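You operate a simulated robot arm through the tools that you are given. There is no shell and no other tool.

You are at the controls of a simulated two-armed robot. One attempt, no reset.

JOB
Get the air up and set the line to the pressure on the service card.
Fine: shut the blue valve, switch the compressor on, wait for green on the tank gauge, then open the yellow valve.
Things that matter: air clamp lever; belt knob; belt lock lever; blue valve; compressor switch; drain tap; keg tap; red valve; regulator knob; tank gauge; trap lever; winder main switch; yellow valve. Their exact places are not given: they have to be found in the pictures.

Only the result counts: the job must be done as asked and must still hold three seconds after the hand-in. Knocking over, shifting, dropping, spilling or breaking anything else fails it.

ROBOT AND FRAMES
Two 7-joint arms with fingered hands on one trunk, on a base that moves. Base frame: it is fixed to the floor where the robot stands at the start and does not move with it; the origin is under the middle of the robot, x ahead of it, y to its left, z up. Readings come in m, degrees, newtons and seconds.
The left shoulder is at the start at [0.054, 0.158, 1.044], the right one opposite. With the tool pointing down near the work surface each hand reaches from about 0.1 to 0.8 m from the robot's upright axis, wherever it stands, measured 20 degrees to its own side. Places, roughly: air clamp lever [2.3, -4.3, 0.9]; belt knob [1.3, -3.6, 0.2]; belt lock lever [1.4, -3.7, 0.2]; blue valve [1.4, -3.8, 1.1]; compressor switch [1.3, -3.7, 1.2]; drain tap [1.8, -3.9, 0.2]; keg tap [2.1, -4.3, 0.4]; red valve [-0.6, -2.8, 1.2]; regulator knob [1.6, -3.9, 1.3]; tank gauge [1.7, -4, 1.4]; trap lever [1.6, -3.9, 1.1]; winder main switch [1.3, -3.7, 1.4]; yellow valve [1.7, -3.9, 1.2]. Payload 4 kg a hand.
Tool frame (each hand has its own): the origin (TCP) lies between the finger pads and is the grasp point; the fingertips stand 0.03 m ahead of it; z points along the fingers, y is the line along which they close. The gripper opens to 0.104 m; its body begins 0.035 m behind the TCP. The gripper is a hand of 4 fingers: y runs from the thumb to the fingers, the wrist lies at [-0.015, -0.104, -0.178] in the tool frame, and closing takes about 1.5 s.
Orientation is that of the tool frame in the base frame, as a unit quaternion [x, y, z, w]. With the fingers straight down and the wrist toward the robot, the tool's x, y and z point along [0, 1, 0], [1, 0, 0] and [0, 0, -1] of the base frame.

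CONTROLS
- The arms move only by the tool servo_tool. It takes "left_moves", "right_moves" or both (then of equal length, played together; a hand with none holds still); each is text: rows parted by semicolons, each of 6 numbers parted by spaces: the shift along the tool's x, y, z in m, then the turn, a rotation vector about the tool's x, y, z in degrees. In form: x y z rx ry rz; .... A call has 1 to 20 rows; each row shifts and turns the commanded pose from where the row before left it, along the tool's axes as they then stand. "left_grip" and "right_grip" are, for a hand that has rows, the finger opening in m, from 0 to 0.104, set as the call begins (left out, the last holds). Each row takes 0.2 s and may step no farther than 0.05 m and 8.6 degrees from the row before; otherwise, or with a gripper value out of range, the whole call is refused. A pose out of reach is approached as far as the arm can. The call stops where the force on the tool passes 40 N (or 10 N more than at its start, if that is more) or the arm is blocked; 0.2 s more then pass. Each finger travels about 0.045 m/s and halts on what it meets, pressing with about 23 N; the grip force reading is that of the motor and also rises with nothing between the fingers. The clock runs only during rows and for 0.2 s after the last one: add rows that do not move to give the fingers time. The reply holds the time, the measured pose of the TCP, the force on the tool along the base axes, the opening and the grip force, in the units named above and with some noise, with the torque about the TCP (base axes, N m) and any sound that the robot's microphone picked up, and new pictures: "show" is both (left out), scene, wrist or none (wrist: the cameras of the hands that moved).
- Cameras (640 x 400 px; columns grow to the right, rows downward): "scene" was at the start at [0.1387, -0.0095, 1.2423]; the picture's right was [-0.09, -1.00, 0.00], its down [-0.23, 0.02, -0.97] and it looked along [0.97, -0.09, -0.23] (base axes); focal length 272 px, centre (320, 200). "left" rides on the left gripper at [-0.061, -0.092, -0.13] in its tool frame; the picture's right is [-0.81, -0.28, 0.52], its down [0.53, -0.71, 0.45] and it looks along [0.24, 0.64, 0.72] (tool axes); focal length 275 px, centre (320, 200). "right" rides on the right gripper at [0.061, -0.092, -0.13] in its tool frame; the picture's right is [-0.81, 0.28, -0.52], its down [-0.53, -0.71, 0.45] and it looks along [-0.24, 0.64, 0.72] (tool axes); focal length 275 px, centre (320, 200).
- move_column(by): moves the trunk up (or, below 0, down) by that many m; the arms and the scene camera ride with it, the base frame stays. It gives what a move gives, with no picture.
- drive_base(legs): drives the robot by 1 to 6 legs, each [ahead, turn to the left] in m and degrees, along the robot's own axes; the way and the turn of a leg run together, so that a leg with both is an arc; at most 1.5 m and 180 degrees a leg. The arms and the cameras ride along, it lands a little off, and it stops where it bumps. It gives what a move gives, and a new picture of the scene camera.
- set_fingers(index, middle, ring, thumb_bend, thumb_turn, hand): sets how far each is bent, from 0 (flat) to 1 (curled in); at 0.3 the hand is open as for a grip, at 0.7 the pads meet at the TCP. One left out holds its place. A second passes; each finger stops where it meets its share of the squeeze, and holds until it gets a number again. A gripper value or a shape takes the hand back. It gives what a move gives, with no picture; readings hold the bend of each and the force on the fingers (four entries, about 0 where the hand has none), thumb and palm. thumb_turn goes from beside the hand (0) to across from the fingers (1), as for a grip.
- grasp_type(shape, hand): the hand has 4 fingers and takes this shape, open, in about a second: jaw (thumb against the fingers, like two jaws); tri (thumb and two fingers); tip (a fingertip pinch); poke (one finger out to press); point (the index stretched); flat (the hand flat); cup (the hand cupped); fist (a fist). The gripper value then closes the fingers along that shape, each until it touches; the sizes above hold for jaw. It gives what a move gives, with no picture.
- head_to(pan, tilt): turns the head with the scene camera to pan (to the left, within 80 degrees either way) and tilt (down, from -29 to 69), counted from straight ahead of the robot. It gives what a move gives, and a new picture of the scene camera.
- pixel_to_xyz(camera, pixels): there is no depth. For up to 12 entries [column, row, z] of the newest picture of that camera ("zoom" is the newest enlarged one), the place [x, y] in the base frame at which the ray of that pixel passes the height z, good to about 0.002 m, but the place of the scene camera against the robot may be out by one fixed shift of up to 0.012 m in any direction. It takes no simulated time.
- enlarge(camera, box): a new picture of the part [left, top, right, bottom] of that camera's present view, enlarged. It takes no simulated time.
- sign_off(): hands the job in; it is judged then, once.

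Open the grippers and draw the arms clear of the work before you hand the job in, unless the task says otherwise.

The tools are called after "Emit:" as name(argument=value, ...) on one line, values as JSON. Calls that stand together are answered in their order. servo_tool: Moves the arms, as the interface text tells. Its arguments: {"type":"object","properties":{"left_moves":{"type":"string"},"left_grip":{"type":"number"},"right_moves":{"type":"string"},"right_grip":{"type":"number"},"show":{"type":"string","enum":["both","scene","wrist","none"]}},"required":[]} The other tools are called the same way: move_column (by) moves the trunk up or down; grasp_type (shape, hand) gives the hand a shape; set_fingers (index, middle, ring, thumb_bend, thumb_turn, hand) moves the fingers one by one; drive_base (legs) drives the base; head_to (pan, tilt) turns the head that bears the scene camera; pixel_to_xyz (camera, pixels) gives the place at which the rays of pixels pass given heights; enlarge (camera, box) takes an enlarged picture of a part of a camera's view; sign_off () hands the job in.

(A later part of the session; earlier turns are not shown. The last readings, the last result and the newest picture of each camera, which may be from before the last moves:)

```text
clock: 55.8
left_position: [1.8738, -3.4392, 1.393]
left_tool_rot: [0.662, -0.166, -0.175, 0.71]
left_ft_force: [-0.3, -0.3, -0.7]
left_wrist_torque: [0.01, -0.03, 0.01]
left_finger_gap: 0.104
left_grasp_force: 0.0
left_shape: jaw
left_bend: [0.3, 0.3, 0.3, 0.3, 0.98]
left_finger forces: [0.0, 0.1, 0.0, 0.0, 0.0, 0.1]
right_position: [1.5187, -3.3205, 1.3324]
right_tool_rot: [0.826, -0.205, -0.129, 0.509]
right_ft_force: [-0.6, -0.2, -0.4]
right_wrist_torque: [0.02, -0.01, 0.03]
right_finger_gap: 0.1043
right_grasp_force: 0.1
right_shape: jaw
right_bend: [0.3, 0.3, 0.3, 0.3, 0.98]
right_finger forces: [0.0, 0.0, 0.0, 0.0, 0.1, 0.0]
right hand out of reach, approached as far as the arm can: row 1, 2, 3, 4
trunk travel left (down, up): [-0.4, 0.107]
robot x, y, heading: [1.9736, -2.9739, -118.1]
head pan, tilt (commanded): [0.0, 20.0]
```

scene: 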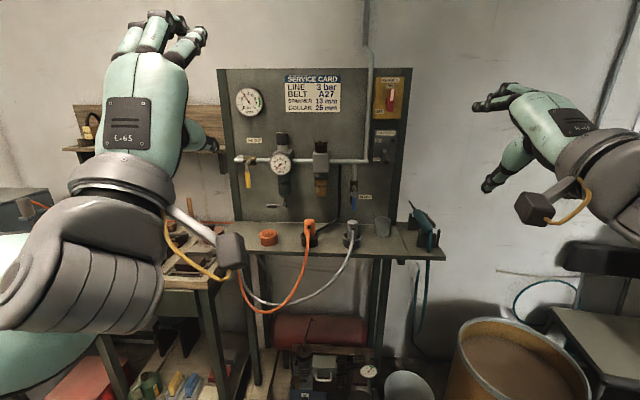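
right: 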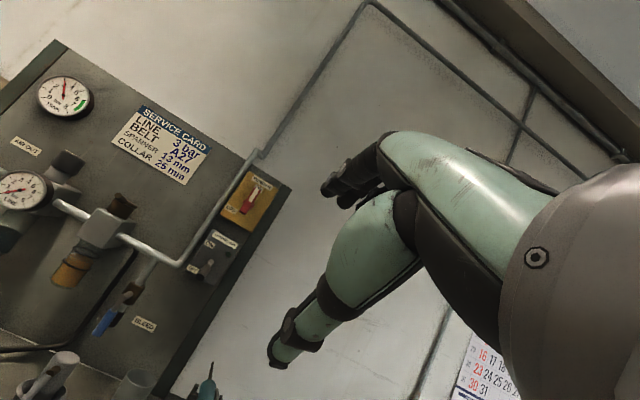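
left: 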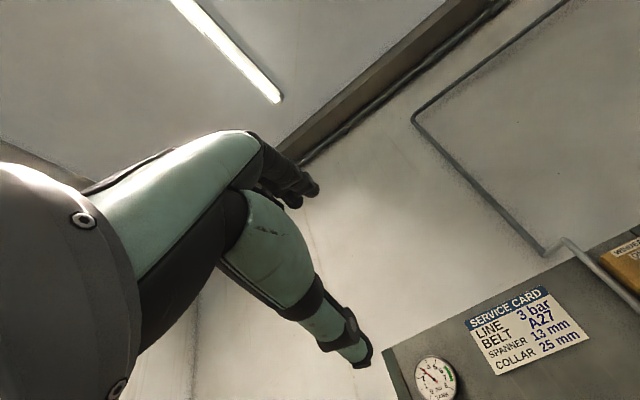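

The right arm seems stuck at a joint limit. I pitch it back some, lower it by 0.2 m, then try pitching forward again.

Emit:
servo_tool(right_moves="0 0 0 8.2 0 0; 0 0 0 8.2 0 0; 0 0 0 8.2 0 0; 0 -0.024 0.032 0 0 0; 0 -0.024 0.032 0 0 0; 0 -0.024 0.032 0 0 0; 0 -0.024 0.032 0 0 0; 0 -0.024 0.032 0 0 0; 0 0 0 -8.2 0 0; 0 0 0 -8.2 0 0; 0 0 0 -8.2 0 0; 0 0 0 -8.2 0 0; 0 0 0 -8.2 0 0; 0 0 0 -8.2 0 0; 0 0 0 0 0 0")

```text
clock: 59.0
left_position: [1.873, -3.4385, 1.392]
left_tool_rot: [0.662, -0.167, -0.176, 0.709]
left_ft_force: [-0.3, 0.4, -0.1]
left_wrist_torque: [0.0, 0.03, -0.01]
left_finger_gap: 0.104
left_grasp_force: 0.0
left_shape: jaw
left_bend: [0.3, 0.3, 0.3, 0.3, 0.98]
left_finger forces: [0.1, 0.1, 0.0, 0.0, 0.0, 0.1]
right_position: [1.5133, -3.319, 1.1416]
right_tool_rot: [0.91, -0.215, -0.074, 0.346]
right_ft_force: [-0.6, -0.4, -0.4]
right_wrist_torque: [0.0, 0.0, 0.0]
right_finger_gap: 0.104
right_grasp_force: 0.0
right_shape: jaw
right_bend: [0.3, 0.3, 0.3, 0.3, 0.98]
right_finger forces: [0.0, 0.0, 0.1, 0.0, 0.1, 0.0]
right hand out of reach, approached as far as the arm can: row 9, 10, 11, 12, 13, 14
trunk travel left (down, up): [-0.4, 0.107]
robot x, y, heading: [1.971, -2.9745, -118.3]
head pan, tilt (commanded): [0.0, 20.0]
```

scene: 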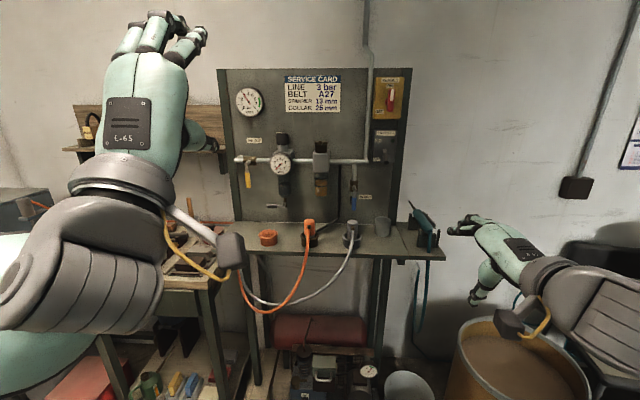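
right: 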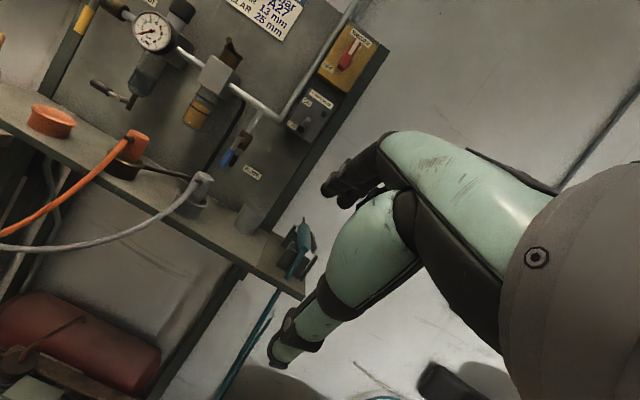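

Lower was worse (about 41° pitch). I move the right hand forward and up, then pitch again.

Emit:
servo_tool(right_moves="0 0.0448 -0.0088 0 0 0; 0 0.0448 -0.0088 0 0 0; 0 0.0448 -0.0088 0 0 0; 0 0.0448 -0.0088 0 0 0; 0 0.0448 -0.0088 0 0 0; 0 0 0 -8.2 0 0; 0 0 0 -8.2 0 0; 0 0 0 -8.2 0 0; 0 0 0 -8.2 0 0; 0 0 0 -8.2 0 0; 0 0 0 -8.2 0 0; 0 0 0 0 0 0")

```text
clock: 61.6
left_position: [1.8746, -3.4396, 1.3921]
left_tool_rot: [0.663, -0.166, -0.176, 0.709]
left_ft_force: [0.8, 0.0, -0.4]
left_wrist_torque: [0.03, -0.03, 0.01]
left_finger_gap: 0.1039
left_grasp_force: 0.0
left_shape: jaw
left_bend: [0.3, 0.3, 0.3, 0.3, 0.98]
left_finger forces: [0.0, 0.1, 0.0, 0.0, 0.0, 0.1]
right_position: [1.4485, -3.44, 1.3221]
right_tool_rot: [0.834, -0.157, -0.109, 0.518]
right_ft_force: [-0.2, 0.3, 0.0]
right_wrist_torque: [0.0, 0.05, 0.02]
right_finger_gap: 0.1043
right_grasp_force: 0.0
right_shape: jaw
right_bend: [0.3, 0.3, 0.3, 0.3, 0.97]
right_finger forces: [0.0, 0.0, 0.1, 0.0, 0.0, 0.1]
right hand out of reach, approached as far as the arm can: row 8, 9, 10, 11
trunk travel left (down, up): [-0.4, 0.107]
robot x, y, heading: [1.973, -2.9783, -118.3]
head pan, tilt (commanded): [0.0, 20.0]
```

scene: 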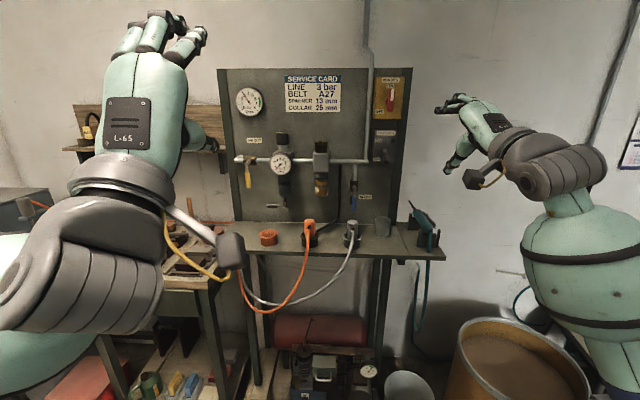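
right: 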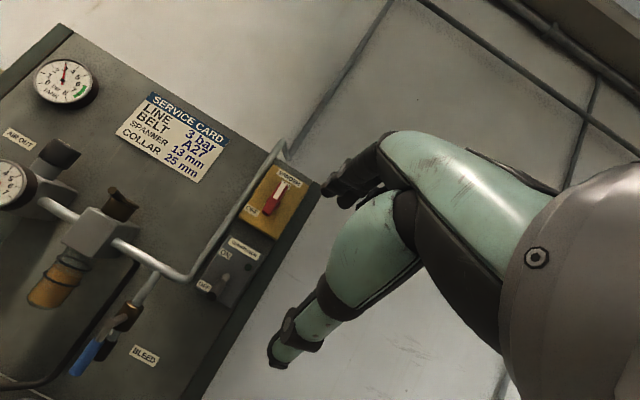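

The hand is at about 62° pitch again. The left hand managed 90° from a nearer, more central place, so I bring the right hand to the mirrored place (0.45 ahead, 0.14 to the right, z≈1.38) and pitch there.

Emit:
servo_tool(right_moves="0.0167 -0.0068 -0.034 0 0 0; 0.0167 -0.0068 -0.034 0 0 0; 0.0167 -0.0068 -0.034 0 0 0; 0.0167 -0.0068 -0.034 0 0 0; 0.0167 -0.0068 -0.034 0 0 0; 0.0167 -0.0068 -0.034 0 0 0; 0 0 0 -8.2 0 0; 0 0 0 -8.2 0 0; 0 0 0 -8.2 0 0; 0 0 0 -8.2 0 0; 0 0 0 0 0 0")

```text
clock: 64.0
left_position: [1.8743, -3.439, 1.3918]
left_tool_rot: [0.662, -0.166, -0.176, 0.709]
left_ft_force: [-0.7, 0.1, 0.5]
left_wrist_torque: [-0.03, -0.01, -0.02]
left_finger_gap: 0.104
left_grasp_force: 0.0
left_shape: jaw
left_bend: [0.3, 0.3, 0.3, 0.3, 0.98]
left_finger forces: [0.0, 0.0, 0.0, 0.1, 0.0, 0.0]
right_position: [1.5932, -3.2856, 1.4032]
right_tool_rot: [0.783, -0.145, -0.123, 0.593]
right_ft_force: [-0.6, 0.6, 0.1]
right_wrist_torque: [0.0, 0.01, -0.03]
right_finger_gap: 0.1041
right_grasp_force: 0.0
right_shape: jaw
right_bend: [0.3, 0.3, 0.3, 0.3, 0.97]
right_finger forces: [0.0, 0.0, 0.1, 0.0, 0.0, 0.0]
right hand out of reach, approached as far as the arm can: row 1, 6, 7, 8, 9, 10
trunk travel left (down, up): [-0.4, 0.107]
robot x, y, heading: [1.9738, -2.9778, -118.2]
head pan, tilt (commanded): [0.0, 20.0]
```

scene: 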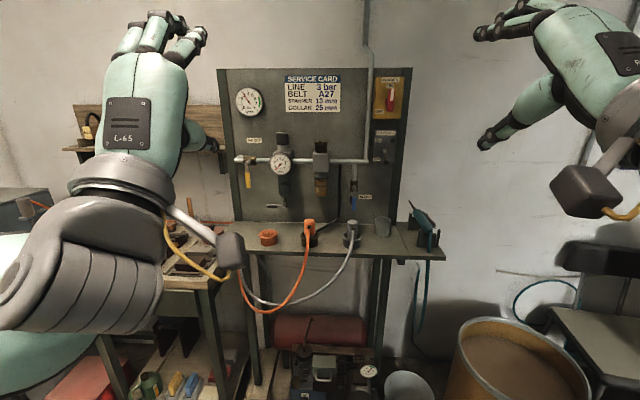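
right: 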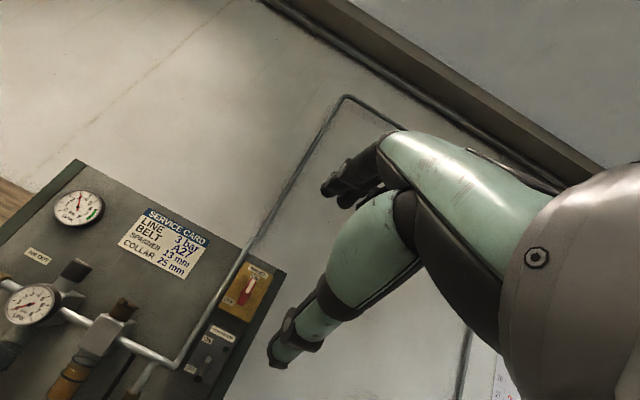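

Right is at about 74° pitch now. A stretched finger probably points above the tool z, so I shape the right hand to poke and look at where the finger goes.

Emit:
grasp_type(shape="poke", hand="right")

Emit:
servo_tool(right_moves="0 0 0 0 0 0")

```text
clock: 64.9
left_position: [1.8739, -3.439, 1.391]
left_tool_rot: [0.661, -0.166, -0.176, 0.71]
left_ft_force: [-0.1, 0.2, -0.7]
left_wrist_torque: [-0.01, -0.01, 0.01]
left_finger_gap: 0.1038
left_grasp_force: 0.0
left_shape: jaw
left_bend: [0.3, 0.3, 0.3, 0.3, 0.98]
left_finger forces: [0.0, 0.1, 0.0, 0.1, 0.0, 0.1]
right_position: [1.5943, -3.2861, 1.4044]
right_tool_rot: [0.783, -0.145, -0.123, 0.593]
right_ft_force: [-0.4, 0.0, -0.7]
right_wrist_torque: [-0.01, -0.01, -0.04]
right_finger_gap: 0.0
right_grasp_force: 0.1
right_shape: poke
right_bend: [0.7, 0.7, 0.99, 1.0, 1.0]
right_finger forces: [0.0, 0.1, 0.0, 0.1, 0.0, 0.0]
trunk travel left (down, up): [-0.4, 0.107]
robot x, y, heading: [1.9707, -2.9737, -118.1]
head pan, tilt (commanded): [0.0, 20.0]
```

```text
clock: 65.3
left_position: [1.8741, -3.4385, 1.3924]
left_tool_rot: [0.663, -0.165, -0.174, 0.709]
left_ft_force: [0.0, -0.2, -1.6]
left_wrist_torque: [0.03, 0.02, 0.02]
left_finger_gap: 0.1041
left_grasp_force: 0.1
left_shape: jaw
left_bend: [0.3, 0.3, 0.3, 0.3, 0.98]
left_finger forces: [0.0, 0.0, 0.0, 0.0, 0.0, 0.0]
right_position: [1.593, -3.2841, 1.404]
right_tool_rot: [0.782, -0.145, -0.123, 0.594]
right_ft_force: [0.8, 0.1, 0.4]
right_wrist_torque: [0.02, 0.0, -0.01]
right_finger_gap: 0.0
right_grasp_force: 0.1
right_shape: poke
right_bend: [0.7, 0.7, 0.99, 1.0, 1.0]
right_finger forces: [0.1, 0.0, 0.0, 0.1, 0.1, 0.0]
trunk travel left (down, up): [-0.4, 0.107]
robot x, y, heading: [1.9739, -2.9761, -118.0]
head pan, tilt (commanded): [0.0, 20.0]
```

scene: 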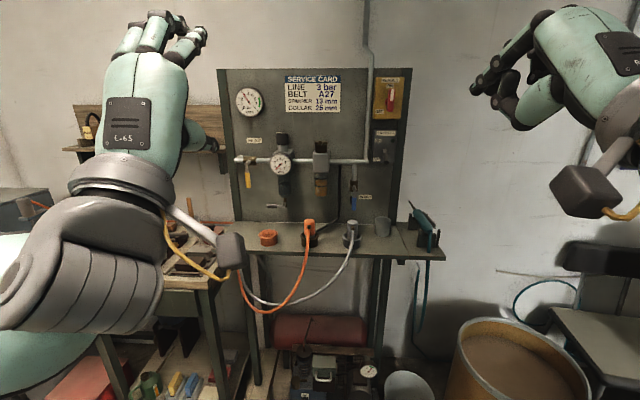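
right: 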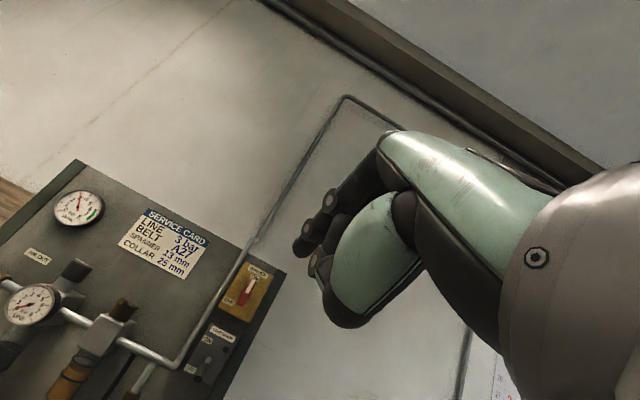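

In poke, the index tip sits close to the TCP pointing along tool z. Since pitching up works better when the hand is high relative to the shoulder, I lower the trunk by 0.3 m and then creep 0.25 m nearer to the panel.

Emit:
move_column(by=-0.3)

Emit:
head_to(pan=0, tilt=5)

```text
clock: 68.3
left_position: [1.8731, -3.4386, 1.0915]
left_tool_rot: [0.662, -0.167, -0.177, 0.709]
left_ft_force: [0.7, -0.3, -0.2]
left_wrist_torque: [-0.02, -0.01, 0.02]
left_finger_gap: 0.1038
left_grasp_force: 0.0
left_shape: jaw
left_bend: [0.3, 0.3, 0.3, 0.3, 0.98]
left_finger forces: [0.1, 0.1, 0.0, 0.0, 0.0, 0.1]
right_position: [1.5938, -3.2845, 1.1021]
right_tool_rot: [0.783, -0.144, -0.122, 0.593]
right_ft_force: [-0.3, 0.1, -0.4]
right_wrist_torque: [0.01, 0.0, -0.01]
right_finger_gap: 0.0
right_grasp_force: 0.1
right_shape: poke
right_bend: [0.7, 0.7, 0.99, 1.0, 1.0]
right_finger forces: [0.0, 0.1, 0.1, 0.0, 0.0, 0.0]
trunk travel left (down, up): [-0.1, 0.407]
robot x, y, heading: [1.9742, -2.9767, -118.2]
head pan, tilt (commanded): [0.0, 20.0]
```

```text
clock: 69.0
left_position: [1.8741, -3.4392, 1.0908]
left_tool_rot: [0.662, -0.165, -0.175, 0.709]
left_ft_force: [-0.9, 0.1, 0.4]
left_wrist_torque: [0.04, -0.01, -0.04]
left_finger_gap: 0.1038
left_grasp_force: 0.1
left_shape: jaw
left_bend: [0.3, 0.3, 0.3, 0.3, 0.98]
left_finger forces: [0.0, 0.0, 0.0, 0.0, 0.1, 0.1]
right_position: [1.5943, -3.285, 1.1026]
right_tool_rot: [0.782, -0.146, -0.124, 0.593]
right_ft_force: [0.6, -0.6, -0.1]
right_wrist_torque: [0.0, -0.02, 0.01]
right_finger_gap: 0.0
right_grasp_force: 0.1
right_shape: poke
right_bend: [0.7, 0.7, 0.99, 1.0, 1.0]
right_finger forces: [0.0, 0.1, 0.0, 0.0, 0.0, 0.0]
trunk travel left (down, up): [-0.1, 0.407]
robot x, y, heading: [1.9712, -2.9778, -118.2]
head pan, tilt (commanded): [0.0, 5.0]
```

scene: 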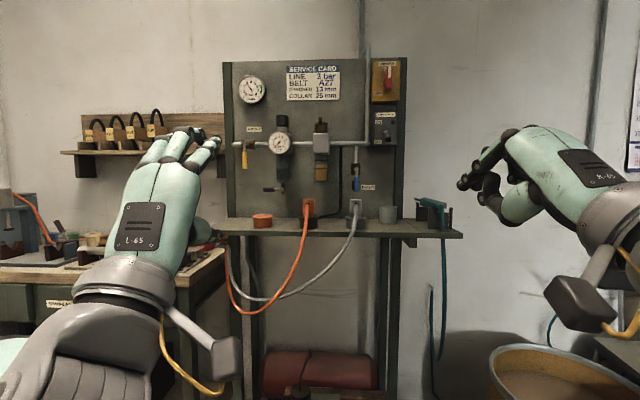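

This lower view gives a 0.3 m baseline versus the high one. I enlarge the controls again to refine their 3D positions.

Emit:
enlarge(camera="scene", box=[230, 100, 310, 200])

Emit:
enlarge(camera="scene", box=[320, 100, 420, 200])

Emit:
enlarge(camera="scene", box=[230, 180, 470, 250])

```text
4.00 times, centred on (270, 150) of scene
```

zoom: 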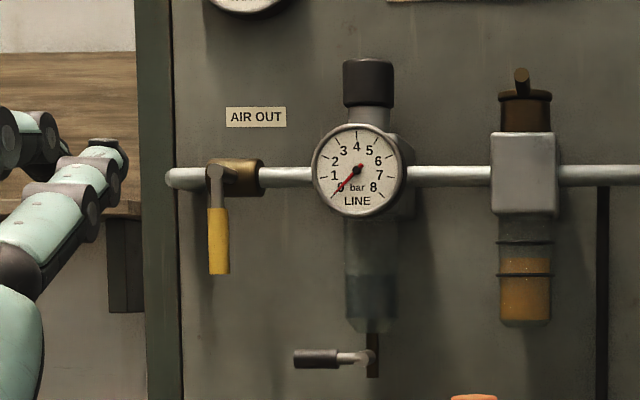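

```text
4.00 times, centred on (370, 150) of scene
```

zoom: 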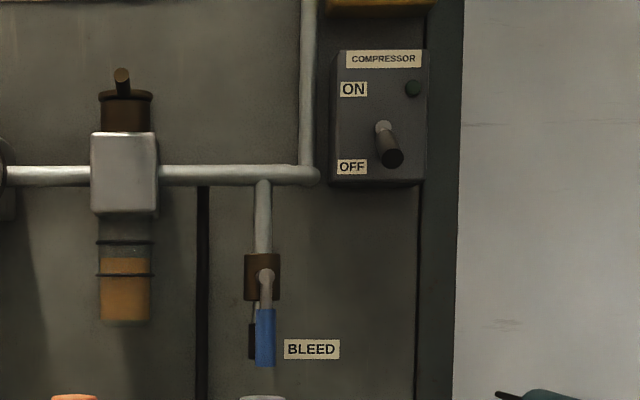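

```text
2.67 times, centred on (350, 215) of scene
```

zoom: 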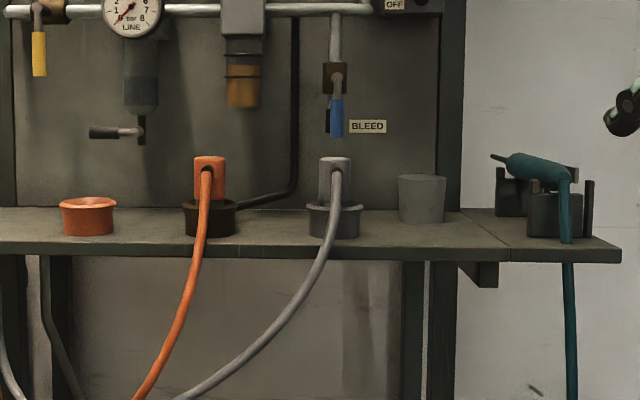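

I query the rays for the refined picks in this view.

Emit:
pixel_to_xyz(camera="scene", pixels=[[320, 300, 0.9], [320, 300, 0.7], [400, 300, 0.9], [356.25, 169.25, 1.12], [356.25, 191.5, 1.05], [388.25, 139.5, 1.2], [385.75, 132, 1.225], [243.75, 143, 1.19], [244.75, 168, 1.12], [282.25, 121, 1.27], [280, 142.25, 1.19], [355.6, 200, 1.02]])

```text
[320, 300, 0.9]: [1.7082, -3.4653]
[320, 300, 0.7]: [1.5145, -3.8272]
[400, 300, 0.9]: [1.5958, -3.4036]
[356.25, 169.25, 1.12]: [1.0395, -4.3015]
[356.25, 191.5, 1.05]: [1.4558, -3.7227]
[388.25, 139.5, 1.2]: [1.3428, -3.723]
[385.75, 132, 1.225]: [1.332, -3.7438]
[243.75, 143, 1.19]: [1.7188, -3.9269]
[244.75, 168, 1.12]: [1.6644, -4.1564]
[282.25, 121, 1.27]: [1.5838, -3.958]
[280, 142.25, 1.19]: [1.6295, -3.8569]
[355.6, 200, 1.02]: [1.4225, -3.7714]
```

I need the camera centre for this view exactly, so I query second heights on the same pixels.

Emit:
pixel_to_xyz(camera="scene", pixels=[[388.25, 139.5, 1.3], [243.75, 143, 1.3], [282.25, 121, 1.4], [356.25, 191.5, 0.95], [355.6, 200, 0.9], [400, 300, 0.7], [356.25, 169.25, 1.15], [388.25, 139.5, 1.2]])

```text
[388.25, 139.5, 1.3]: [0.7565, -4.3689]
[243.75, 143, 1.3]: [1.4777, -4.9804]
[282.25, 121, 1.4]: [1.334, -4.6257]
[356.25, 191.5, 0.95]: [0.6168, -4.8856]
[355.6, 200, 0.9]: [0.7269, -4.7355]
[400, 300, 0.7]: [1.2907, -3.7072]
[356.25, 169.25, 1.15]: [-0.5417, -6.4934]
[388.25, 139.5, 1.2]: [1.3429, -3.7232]
```

Refined: blue handle pivot [1.422, -3.773, 1.113] with tip [1.438, -3.747, 1.048], toggle tip [1.356, -3.708, 1.198], yellow pivot [1.716, -3.940, 1.191], regulator knob axis ≈ [1.60, -3.90, 1.256]. I creep 0.25 m forward and align the heading.

Emit:
drive_base(legs=[[0.25, -1.5]])

```text
clock: 71.0
left_position: [1.7404, -3.6607, 1.0908]
left_tool_rot: [0.661, -0.174, -0.184, 0.707]
left_ft_force: [0.2, 0.2, -0.1]
left_wrist_torque: [-0.01, 0.01, 0.0]
left_finger_gap: 0.1041
left_grasp_force: 0.1
left_shape: jaw
left_bend: [0.3, 0.3, 0.3, 0.3, 0.98]
left_finger forces: [0.0, 0.0, 0.1, 0.0, 0.1, 0.0]
right_position: [1.4633, -3.5014, 1.1027]
right_tool_rot: [0.781, -0.153, -0.129, 0.592]
right_ft_force: [0.2, 0.2, 0.2]
right_wrist_torque: [-0.04, 0.0, 0.03]
right_finger_gap: 0.0
right_grasp_force: 0.0
right_shape: poke
right_bend: [0.7, 0.7, 0.99, 1.0, 1.0]
right_finger forces: [0.0, 0.1, 0.1, 0.0, 0.0, 0.0]
trunk travel left (down, up): [-0.1, 0.407]
robot x, y, heading: [1.8516, -3.1968, -119.4]
head pan, tilt (commanded): [0.0, 5.0]
```

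scene: 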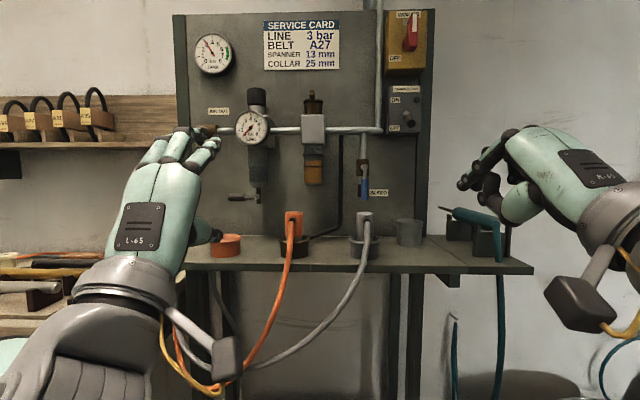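

Both hands are in front of the shelf now. I look closely at the right fingers in the scene view and refresh the right wrist picture to calibrate the fingertip.

Emit:
enlarge(camera="scene", box=[430, 110, 560, 230])

Emit:
enlarge(camera="right", box=[160, 100, 440, 350])

Emit:
enlarge(camera="right", box=[0, 0, 640, 400])

```text
3.33 times, centred on (495, 170) of scene
```

zoom: 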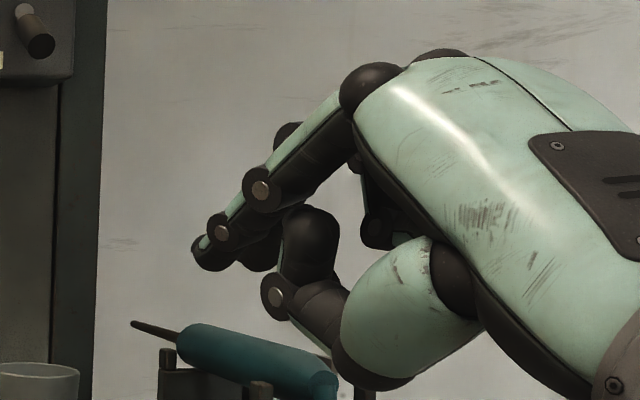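

```text
1.60 times, centred on (300, 225) of right
```

zoom: 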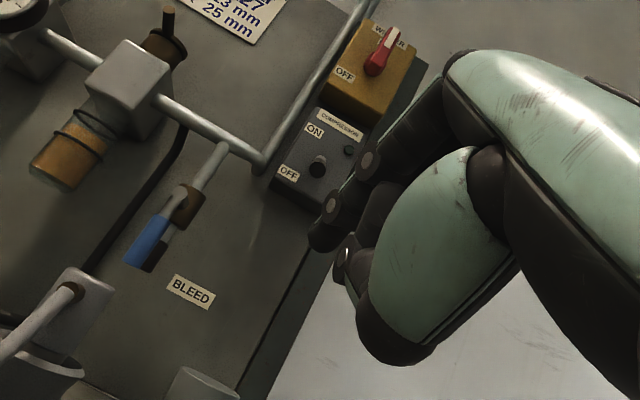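

```text
1.00 times, centred on (320, 200) of right (not enlarged: the box is as wide or as high as the picture)
```

zoom: 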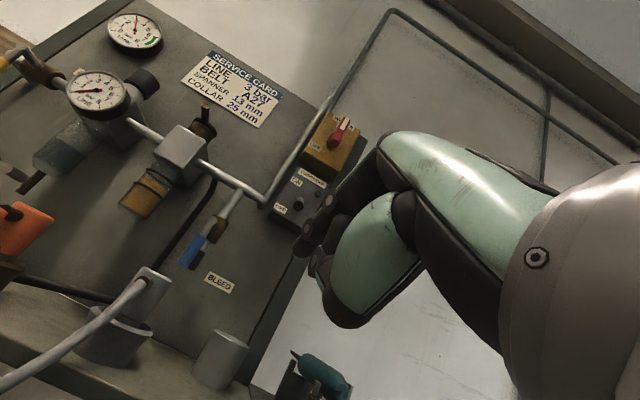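

The poke tip is at about TCP + (0.01, 0, 0.03) in the tool frame, but the curled thumb would pass close to the grey plug below the blue valve. I try the "point" shape, which should carry the index farther ahead of the fist.

Emit:
grasp_type(shape="point", hand="right")

Emit:
servo_tool(right_moves="0 0 0 0 0 0")

Emit:
enlarge(camera="scene", box=[430, 110, 560, 230])

```text
clock: 71.8
left_position: [1.7482, -3.6529, 1.0966]
left_tool_rot: [0.658, -0.17, -0.183, 0.711]
left_ft_force: [-0.2, 0.0, -1.1]
left_wrist_torque: [0.03, -0.01, 0.01]
left_finger_gap: 0.104
left_grasp_force: 0.0
left_shape: jaw
left_bend: [0.3, 0.3, 0.3, 0.3, 0.98]
left_finger forces: [0.0, 0.1, 0.0, 0.0, 0.0, 0.1]
right_position: [1.4659, -3.49, 1.1099]
right_tool_rot: [0.777, -0.158, -0.13, 0.595]
right_ft_force: [0.1, -0.1, 0.0]
right_wrist_torque: [-0.02, 0.02, -0.01]
right_finger_gap: 0.0
right_grasp_force: 0.0
right_shape: point
right_bend: [0.2, 1.0, 1.0, 0.98, 0.88]
right_finger forces: [0.0, 0.1, 0.1, 0.1, 0.0, 0.0]
trunk travel left (down, up): [-0.1, 0.407]
robot x, y, heading: [1.8495, -3.2007, -119.9]
head pan, tilt (commanded): [0.0, 5.0]
```

```text
clock: 72.2
left_position: [1.7462, -3.6505, 1.0967]
left_tool_rot: [0.658, -0.169, -0.182, 0.711]
left_ft_force: [-0.1, -0.3, 0.1]
left_wrist_torque: [0.03, -0.01, 0.05]
left_finger_gap: 0.1039
left_grasp_force: 0.0
left_shape: jaw
left_bend: [0.3, 0.3, 0.3, 0.3, 0.98]
left_finger forces: [0.0, 0.1, 0.1, 0.0, 0.1, 0.0]
right_position: [1.466, -3.4901, 1.11]
right_tool_rot: [0.778, -0.159, -0.131, 0.594]
right_ft_force: [0.1, -0.1, 1.1]
right_wrist_torque: [0.0, -0.02, 0.01]
right_finger_gap: 0.0
right_grasp_force: 0.0
right_shape: point
right_bend: [0.2, 1.0, 1.0, 0.98, 0.88]
right_finger forces: [0.0, 0.1, 0.1, 0.0, 0.0, 0.0]
trunk travel left (down, up): [-0.1, 0.407]
robot x, y, heading: [1.8519, -3.2012, -119.3]
head pan, tilt (commanded): [0.0, 5.0]
```

scene: 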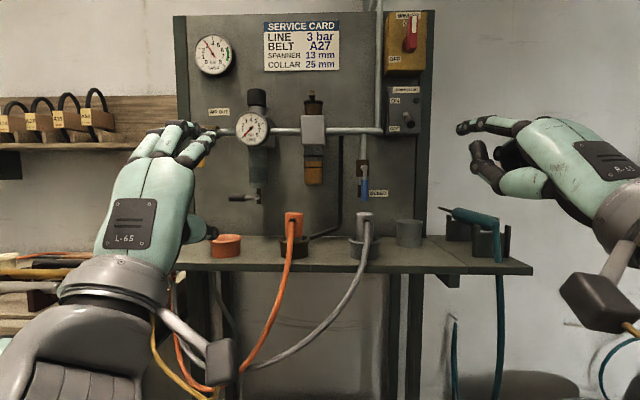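
right: 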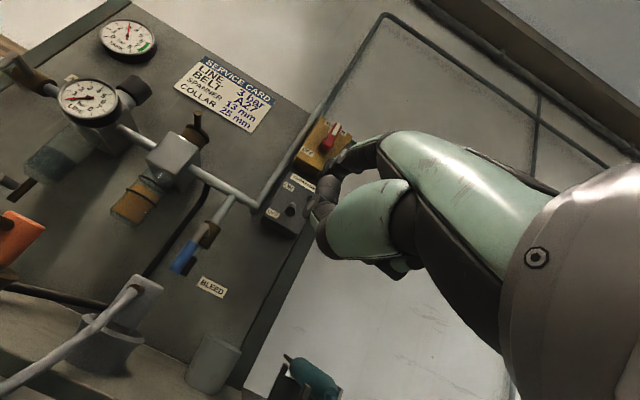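

```text
3.33 times, centred on (495, 170) of scene
```

zoom: 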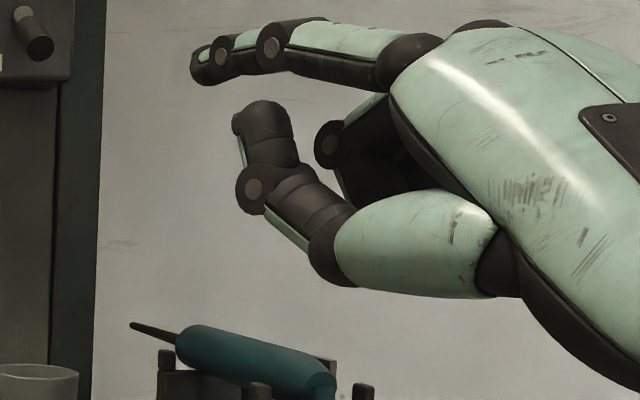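

In "point", the index is stretched level at the top and the thumb hangs ~5 cm below. I check the index tip in the wrist camera to locate it in the tool frame, and tuck the thumb further.

Emit:
set_fingers(hand="right", index=0.3, middle=1.0, ring=1.0, thumb_bend=1.0, thumb_turn=0.5)

Emit:
enlarge(camera="right", box=[240, 100, 440, 300])

Emit:
enlarge(camera="scene", box=[430, 80, 590, 230])

```text
clock: 73.2
left_position: [1.748, -3.6519, 1.0972]
left_tool_rot: [0.658, -0.17, -0.182, 0.711]
left_ft_force: [1.0, 0.7, -0.4]
left_wrist_torque: [-0.02, 0.0, -0.01]
left_finger_gap: 0.1042
left_grasp_force: 0.2
left_shape: jaw
left_bend: [0.3, 0.3, 0.3, 0.3, 0.98]
left_finger forces: [0.0, 0.1, 0.0, 0.1, 0.0, 0.0]
right_position: [1.4673, -3.4905, 1.1098]
right_tool_rot: [0.777, -0.158, -0.13, 0.595]
right_ft_force: [0.2, -0.1, 0.0]
right_wrist_torque: [-0.02, 0.0, -0.01]
right_finger_gap: 0.0374
right_grasp_force: 0.0
right_shape: fingers
right_bend: [0.3, 1.0, 1.0, 1.0, 0.51]
right_finger forces: [0.0, 0.0, 0.0, 0.1, 0.0, 0.0]
trunk travel left (down, up): [-0.1, 0.407]
robot x, y, heading: [1.8523, -3.2005, -119.6]
head pan, tilt (commanded): [0.0, 5.0]
```

```text
2.00 times, centred on (340, 200) of right
```

zoom: 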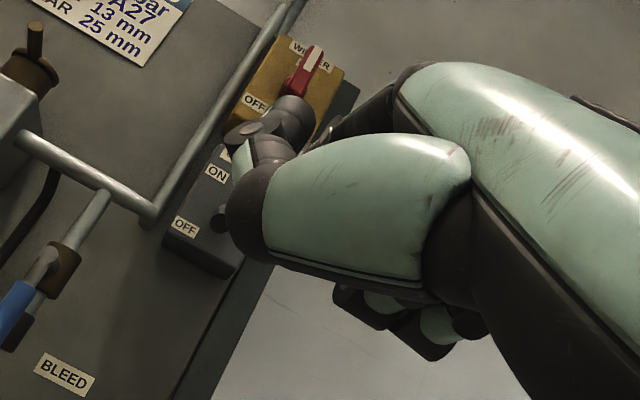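

```text
2.67 times, centred on (510, 155) of scene
```

zoom: 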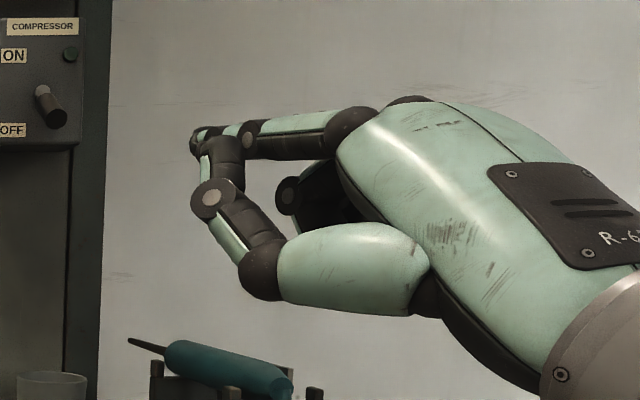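

Turning the thumb aside puts it by the index and hides the tip. I set it across again and fully bent, and check both views.

Emit:
set_fingers(hand="right", index=0.3, middle=1.0, ring=1.0, thumb_bend=1.0, thumb_turn=1.0)

Emit:
enlarge(camera="right", box=[240, 100, 440, 300])

Emit:
enlarge(camera="scene", box=[430, 80, 590, 230])

```text
clock: 74.2
left_position: [1.7465, -3.6505, 1.0957]
left_tool_rot: [0.659, -0.169, -0.181, 0.711]
left_ft_force: [0.9, 0.0, -0.3]
left_wrist_torque: [0.0, 0.01, -0.03]
left_finger_gap: 0.104
left_grasp_force: 0.0
left_shape: jaw
left_bend: [0.3, 0.3, 0.3, 0.3, 0.98]
left_finger forces: [0.1, 0.0, 0.0, 0.0, 0.1, 0.0]
right_position: [1.4654, -3.4891, 1.1099]
right_tool_rot: [0.778, -0.158, -0.13, 0.594]
right_ft_force: [0.0, -0.6, -0.3]
right_wrist_torque: [0.02, 0.0, 0.01]
right_finger_gap: 0.0285
right_grasp_force: 0.1
right_shape: fingers
right_bend: [0.29, 1.0, 1.0, 0.99, 1.0]
right_finger forces: [0.1, 0.0, 0.1, 0.1, 0.0, 0.0]
trunk travel left (down, up): [-0.1, 0.407]
robot x, y, heading: [1.8488, -3.1989, -119.4]
head pan, tilt (commanded): [0.0, 5.0]
```

```text
2.00 times, centred on (340, 200) of right
```

zoom: 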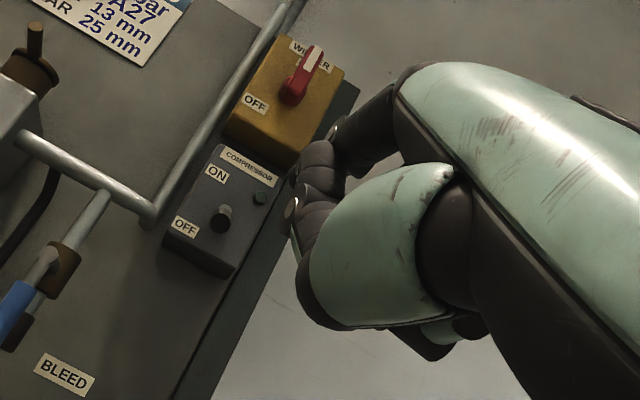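

```text
2.67 times, centred on (510, 155) of scene
```

zoom: 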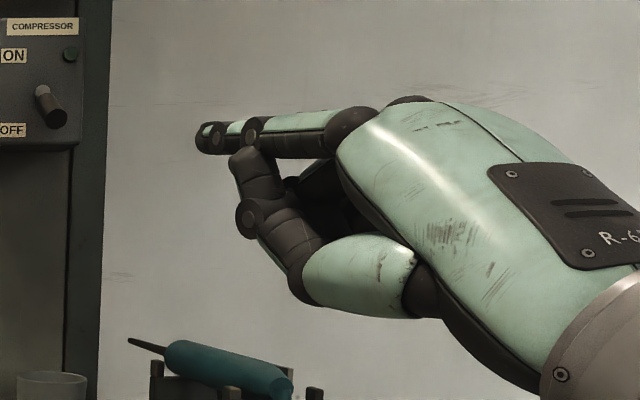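

The index tip is now well understood. For the blue handle I use the compact poke shape, with the hand pitched about 55° so the curled thumb stays above the plug (top z≈1.025); I rotate in place first.

Emit:
grasp_type(shape="poke", hand="right")

Emit:
servo_tool(right_moves="0 0 0 6.3 0 0; 0 0 0 6.3 0 0; 0 0 0 6.3 0 0; 0 0 0 0 -5 3.4; 0 0 0 0 0 0", show="wrist")

```text
clock: 75.2
left_position: [1.7469, -3.6523, 1.0974]
left_tool_rot: [0.658, -0.169, -0.182, 0.711]
left_ft_force: [0.0, 0.0, -0.8]
left_wrist_torque: [0.02, -0.01, 0.03]
left_finger_gap: 0.104
left_grasp_force: 0.1
left_shape: jaw
left_bend: [0.3, 0.3, 0.3, 0.3, 0.98]
left_finger forces: [0.0, 0.0, 0.0, 0.0, 0.0, 0.0]
right_position: [1.4666, -3.4902, 1.11]
right_tool_rot: [0.777, -0.158, -0.131, 0.595]
right_ft_force: [0.7, -0.6, 0.3]
right_wrist_torque: [-0.01, -0.03, 0.01]
right_finger_gap: 0.0
right_grasp_force: 0.0
right_shape: poke
right_bend: [0.7, 0.7, 0.99, 1.0, 1.0]
right_finger forces: [0.1, 0.0, 0.1, 0.0, 0.0, 0.1]
trunk travel left (down, up): [-0.1, 0.407]
robot x, y, heading: [1.8497, -3.1966, -119.6]
head pan, tilt (commanded): [0.0, 5.0]
```

```text
clock: 76.3
left_position: [1.7473, -3.6514, 1.0977]
left_tool_rot: [0.658, -0.17, -0.182, 0.711]
left_ft_force: [-0.2, -0.2, -0.6]
left_wrist_torque: [0.01, 0.0, 0.02]
left_finger_gap: 0.104
left_grasp_force: 0.1
left_shape: jaw
left_bend: [0.3, 0.3, 0.3, 0.3, 0.98]
left_finger forces: [0.1, 0.1, 0.0, 0.1, 0.1, 0.1]
right_position: [1.471, -3.4873, 1.1075]
right_tool_rot: [0.854, -0.218, -0.128, 0.454]
right_ft_force: [0.5, -0.2, 0.0]
right_wrist_torque: [0.01, 0.01, -0.01]
right_finger_gap: 0.0001
right_grasp_force: 0.1
right_shape: poke
right_bend: [0.7, 0.7, 0.99, 1.0, 1.0]
right_finger forces: [0.0, 0.0, 0.1, 0.1, 0.0, 0.0]
trunk travel left (down, up): [-0.1, 0.407]
robot x, y, heading: [1.8515, -3.1977, -119.5]
head pan, tilt (commanded): [0.0, 5.0]
```

right: 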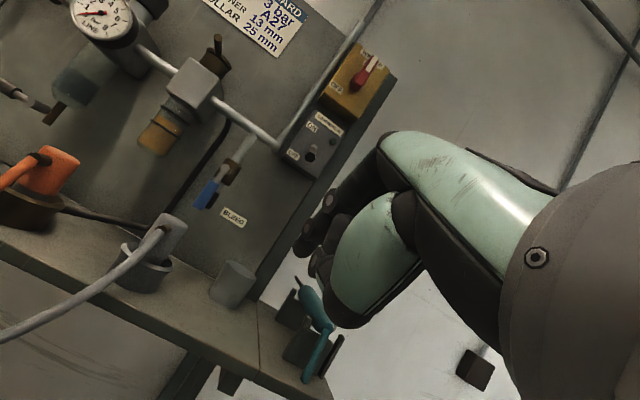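

The hand is now at 56° pitch and square to the panel (z along [-0.42, -0.72, -0.55]). I move to just in front of and right of the blue handle (u≈3.05 along the panel, 10 cm off), above the shelf items.

Emit:
servo_tool(right_moves="0.01125 0.02065 0.0343 0 0 0; 0.01125 0.02065 0.0343 0 0 0; 0.01125 0.02065 0.0343 0 0 0; 0.01125 0.02065 0.0343 0 0 0; 0 0 0 0 0 0")

```text
clock: 77.5
left_position: [1.7479, -3.651, 1.0983]
left_tool_rot: [0.658, -0.171, -0.183, 0.711]
left_ft_force: [0.5, -0.5, -0.5]
left_wrist_torque: [0.02, 0.03, -0.01]
left_finger_gap: 0.1043
left_grasp_force: 0.1
left_shape: jaw
left_bend: [0.3, 0.3, 0.3, 0.3, 0.98]
left_finger forces: [0.0, 0.1, 0.0, 0.0, 0.0, 0.0]
right_position: [1.4295, -3.6474, 1.1004]
right_tool_rot: [0.854, -0.217, -0.128, 0.455]
right_ft_force: [-0.9, -0.1, 0.1]
right_wrist_torque: [0.0, 0.02, -0.02]
right_finger_gap: 0.0
right_grasp_force: 0.1
right_shape: poke
right_bend: [0.7, 0.7, 0.99, 1.0, 1.0]
right_finger forces: [0.0, 0.0, 0.0, 0.0, 0.1, 0.0]
trunk travel left (down, up): [-0.1, 0.407]
robot x, y, heading: [1.8489, -3.2013, -119.6]
head pan, tilt (commanded): [0.0, 5.0]
```

scene: 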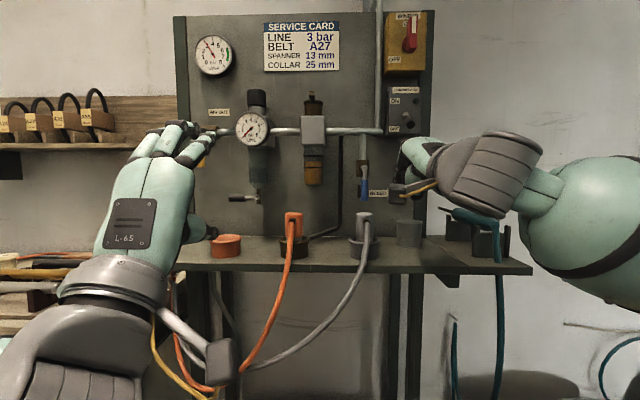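
right: 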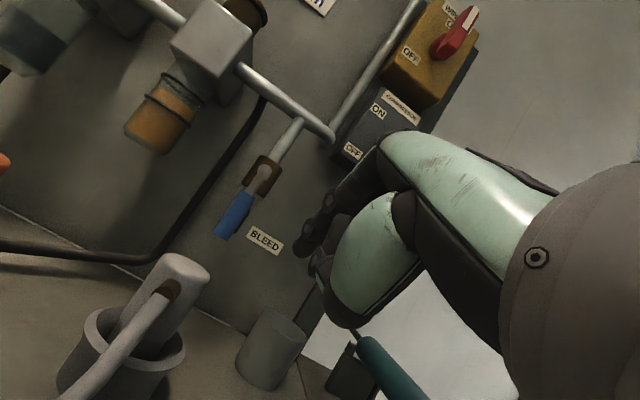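

The blue handle is at (235, 215) in the right wrist view and the index tip at (305, 245). I enlarge and cross-check the handle's place with the wrist camera.

Emit:
enlarge(camera="right", box=[180, 120, 340, 280])

Emit:
pixel_to_xyz(camera="right", pixels=[[220, 234, 1.048], [256, 180, 1.113], [248, 195, 1.09], [178, 258, 1.025], [205, 270, 1.025], [270, 315, 1.0]])

```text
2.50 times, centred on (260, 200) of right
```

zoom: 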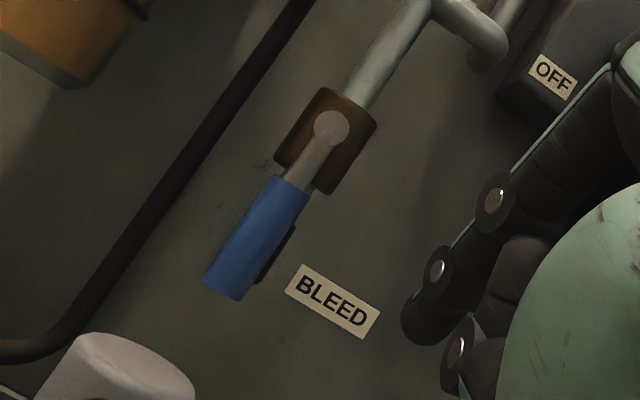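

```text
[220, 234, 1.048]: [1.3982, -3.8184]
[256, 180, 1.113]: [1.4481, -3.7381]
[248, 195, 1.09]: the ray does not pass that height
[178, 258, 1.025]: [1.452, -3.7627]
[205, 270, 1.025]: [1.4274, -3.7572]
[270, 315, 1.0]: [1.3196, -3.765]
```

By the wrist camera the handle is ~1 cm higher than the scene estimate (tip z≈1.057, pivot z≈1.126), which fits the stated scene shift. I move 6 cm nearer, still to the right of the handle, and look again.

Emit:
servo_tool(right_moves="0 0.0125 0.0277 0 0 0; 0 0.0125 0.0277 0 0 0; 0 0 0 0 0 0", show="wrist")

Emit:
enlarge(camera="right", box=[160, 100, 360, 300])

```text
clock: 78.3
left_position: [1.7479, -3.6517, 1.097]
left_tool_rot: [0.658, -0.17, -0.182, 0.711]
left_ft_force: [0.5, -0.3, -0.5]
left_wrist_torque: [-0.02, 0.03, -0.01]
left_finger_gap: 0.104
left_grasp_force: 0.0
left_shape: jaw
left_bend: [0.3, 0.3, 0.3, 0.3, 0.98]
left_finger forces: [0.0, 0.1, 0.0, 0.1, 0.0, 0.1]
right_position: [1.4, -3.7014, 1.0887]
right_tool_rot: [0.854, -0.217, -0.129, 0.455]
right_ft_force: [0.0, -0.6, 0.3]
right_wrist_torque: [0.0, -0.02, 0.01]
right_finger_gap: 0.0
right_grasp_force: 0.1
right_shape: poke
right_bend: [0.7, 0.7, 0.99, 1.0, 1.0]
right_finger forces: [0.0, 0.0, 0.0, 0.1, 0.0, 0.1]
trunk travel left (down, up): [-0.1, 0.407]
robot x, y, heading: [1.8496, -3.2007, -119.4]
head pan, tilt (commanded): [0.0, 5.0]
```

right: 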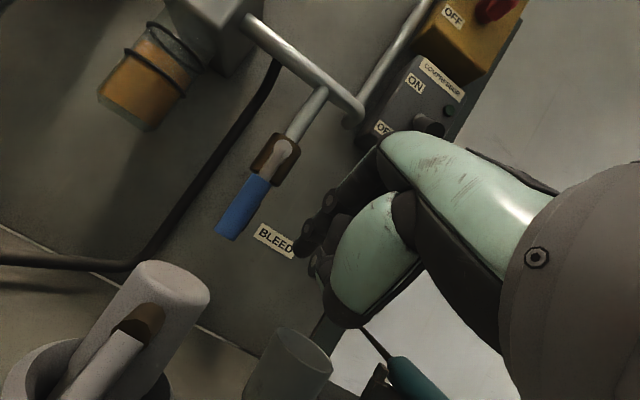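

```text
2.00 times, centred on (260, 200) of right
```

zoom: 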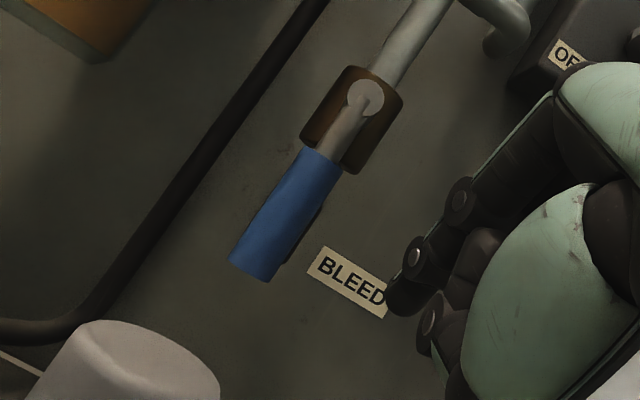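

The fingertip is now about 4 cm right of the blue handle (handle end at (225, 234), tip at (300, 250)). I go 2 cm deeper, then slide left 3 cm to make contact.

Emit:
servo_tool(right_moves="0 0.0111 0.0166 0 0 0; 0.01 0 0 0 0 0; 0.01 0 0 0 0 0; 0.008 0 0 0 0 0; 0 0 0 0 0 0", show="wrist")

Emit:
enlarge(camera="right", box=[160, 100, 360, 300])

```text
clock: 79.5
left_position: [1.7466, -3.6514, 1.097]
left_tool_rot: [0.658, -0.169, -0.181, 0.711]
left_ft_force: [-1.2, -0.1, 1.0]
left_wrist_torque: [-0.03, -0.03, -0.03]
left_finger_gap: 0.104
left_grasp_force: 0.1
left_shape: jaw
left_bend: [0.3, 0.3, 0.3, 0.3, 0.98]
left_finger forces: [0.0, 0.0, 0.1, 0.0, 0.1, 0.0]
right_position: [1.4165, -3.7335, 1.0918]
right_tool_rot: [0.854, -0.218, -0.128, 0.455]
right_ft_force: [-0.7, 0.4, 0.6]
right_wrist_torque: [0.01, -0.02, 0.01]
right_finger_gap: 0.0001
right_grasp_force: 0.1
right_shape: poke
right_bend: [0.7, 0.7, 0.99, 1.0, 1.0]
right_finger forces: [0.0, 0.0, 0.0, 0.1, 0.1, 0.1]
trunk travel left (down, up): [-0.1, 0.407]
robot x, y, heading: [1.8534, -3.1962, -119.5]
head pan, tilt (commanded): [0.0, 5.0]
```

right: 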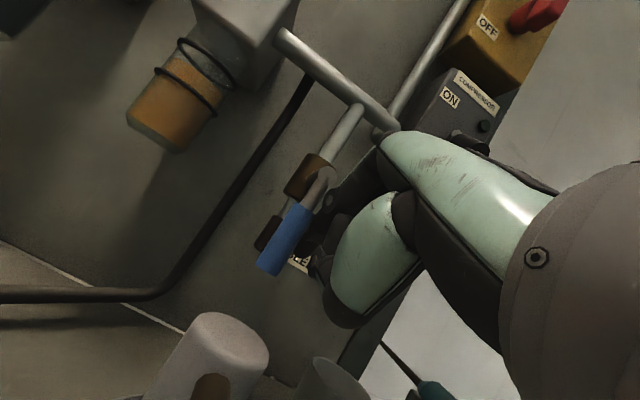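

```text
2.00 times, centred on (260, 200) of right
```

zoom: 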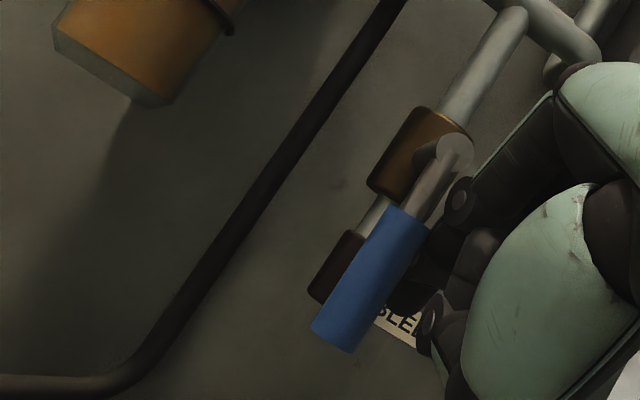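

Two wrist views now fix the handle: pivot ≈ [1.442, -3.742, 1.122], end ≈ [1.444, -3.737, 1.060] – about 3.5 cm nearer than the scene estimate; my fingertip is too deep. I back off 1.2 cm to the right and 2 cm out, and pitch the hand 12° steeper for clearance from the plug (top z≈1.036).

Emit:
servo_tool(right_moves="-0.012 0 0 0 0 0; 0 -0.0153 -0.0139 0 0 0; 0 0 0 6 0 0; 0 0 0 6 0 0; 0 0 0 0 0 0", show="both")

Emit:
enlarge(camera="right", box=[160, 100, 400, 340])

```text
clock: 80.8
left_position: [1.7472, -3.6524, 1.097]
left_tool_rot: [0.658, -0.17, -0.182, 0.711]
left_ft_force: [-0.3, 0.1, 0.4]
left_wrist_torque: [0.0, 0.01, -0.01]
left_finger_gap: 0.1039
left_grasp_force: 0.1
left_shape: jaw
left_bend: [0.3, 0.3, 0.3, 0.3, 0.98]
left_finger forces: [0.0, 0.0, 0.0, 0.0, 0.1, 0.1]
right_position: [1.4168, -3.7078, 1.0857]
right_tool_rot: [0.897, -0.23, -0.105, 0.363]
right_ft_force: [0.2, 0.2, -0.1]
right_wrist_torque: [0.0, 0.02, 0.03]
right_finger_gap: 0.0
right_grasp_force: 0.1
right_shape: poke
right_bend: [0.7, 0.7, 0.99, 1.0, 1.0]
right_finger forces: [0.1, 0.0, 0.0, 0.1, 0.0, 0.0]
trunk travel left (down, up): [-0.1, 0.407]
robot x, y, heading: [1.8509, -3.2004, -119.4]
head pan, tilt (commanded): [0.0, 5.0]
```

scene: 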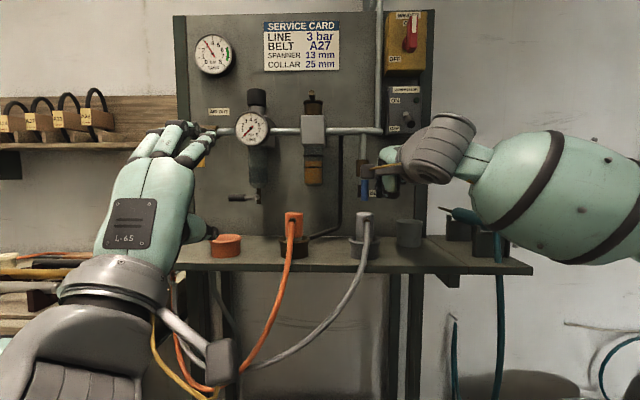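
right: 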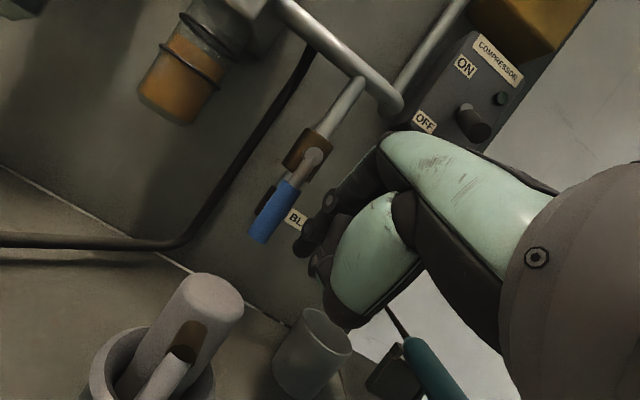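

```text
1.67 times, centred on (280, 220) of right
```

zoom: 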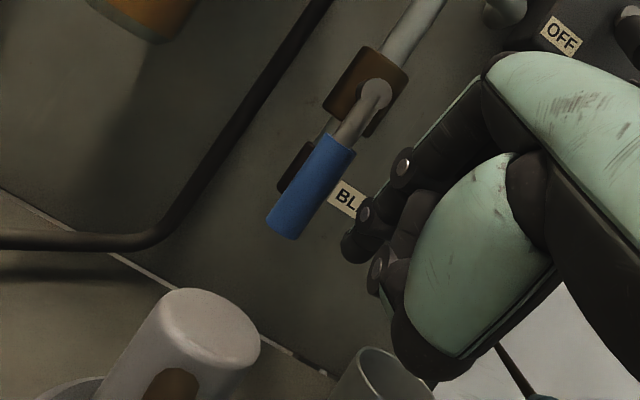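

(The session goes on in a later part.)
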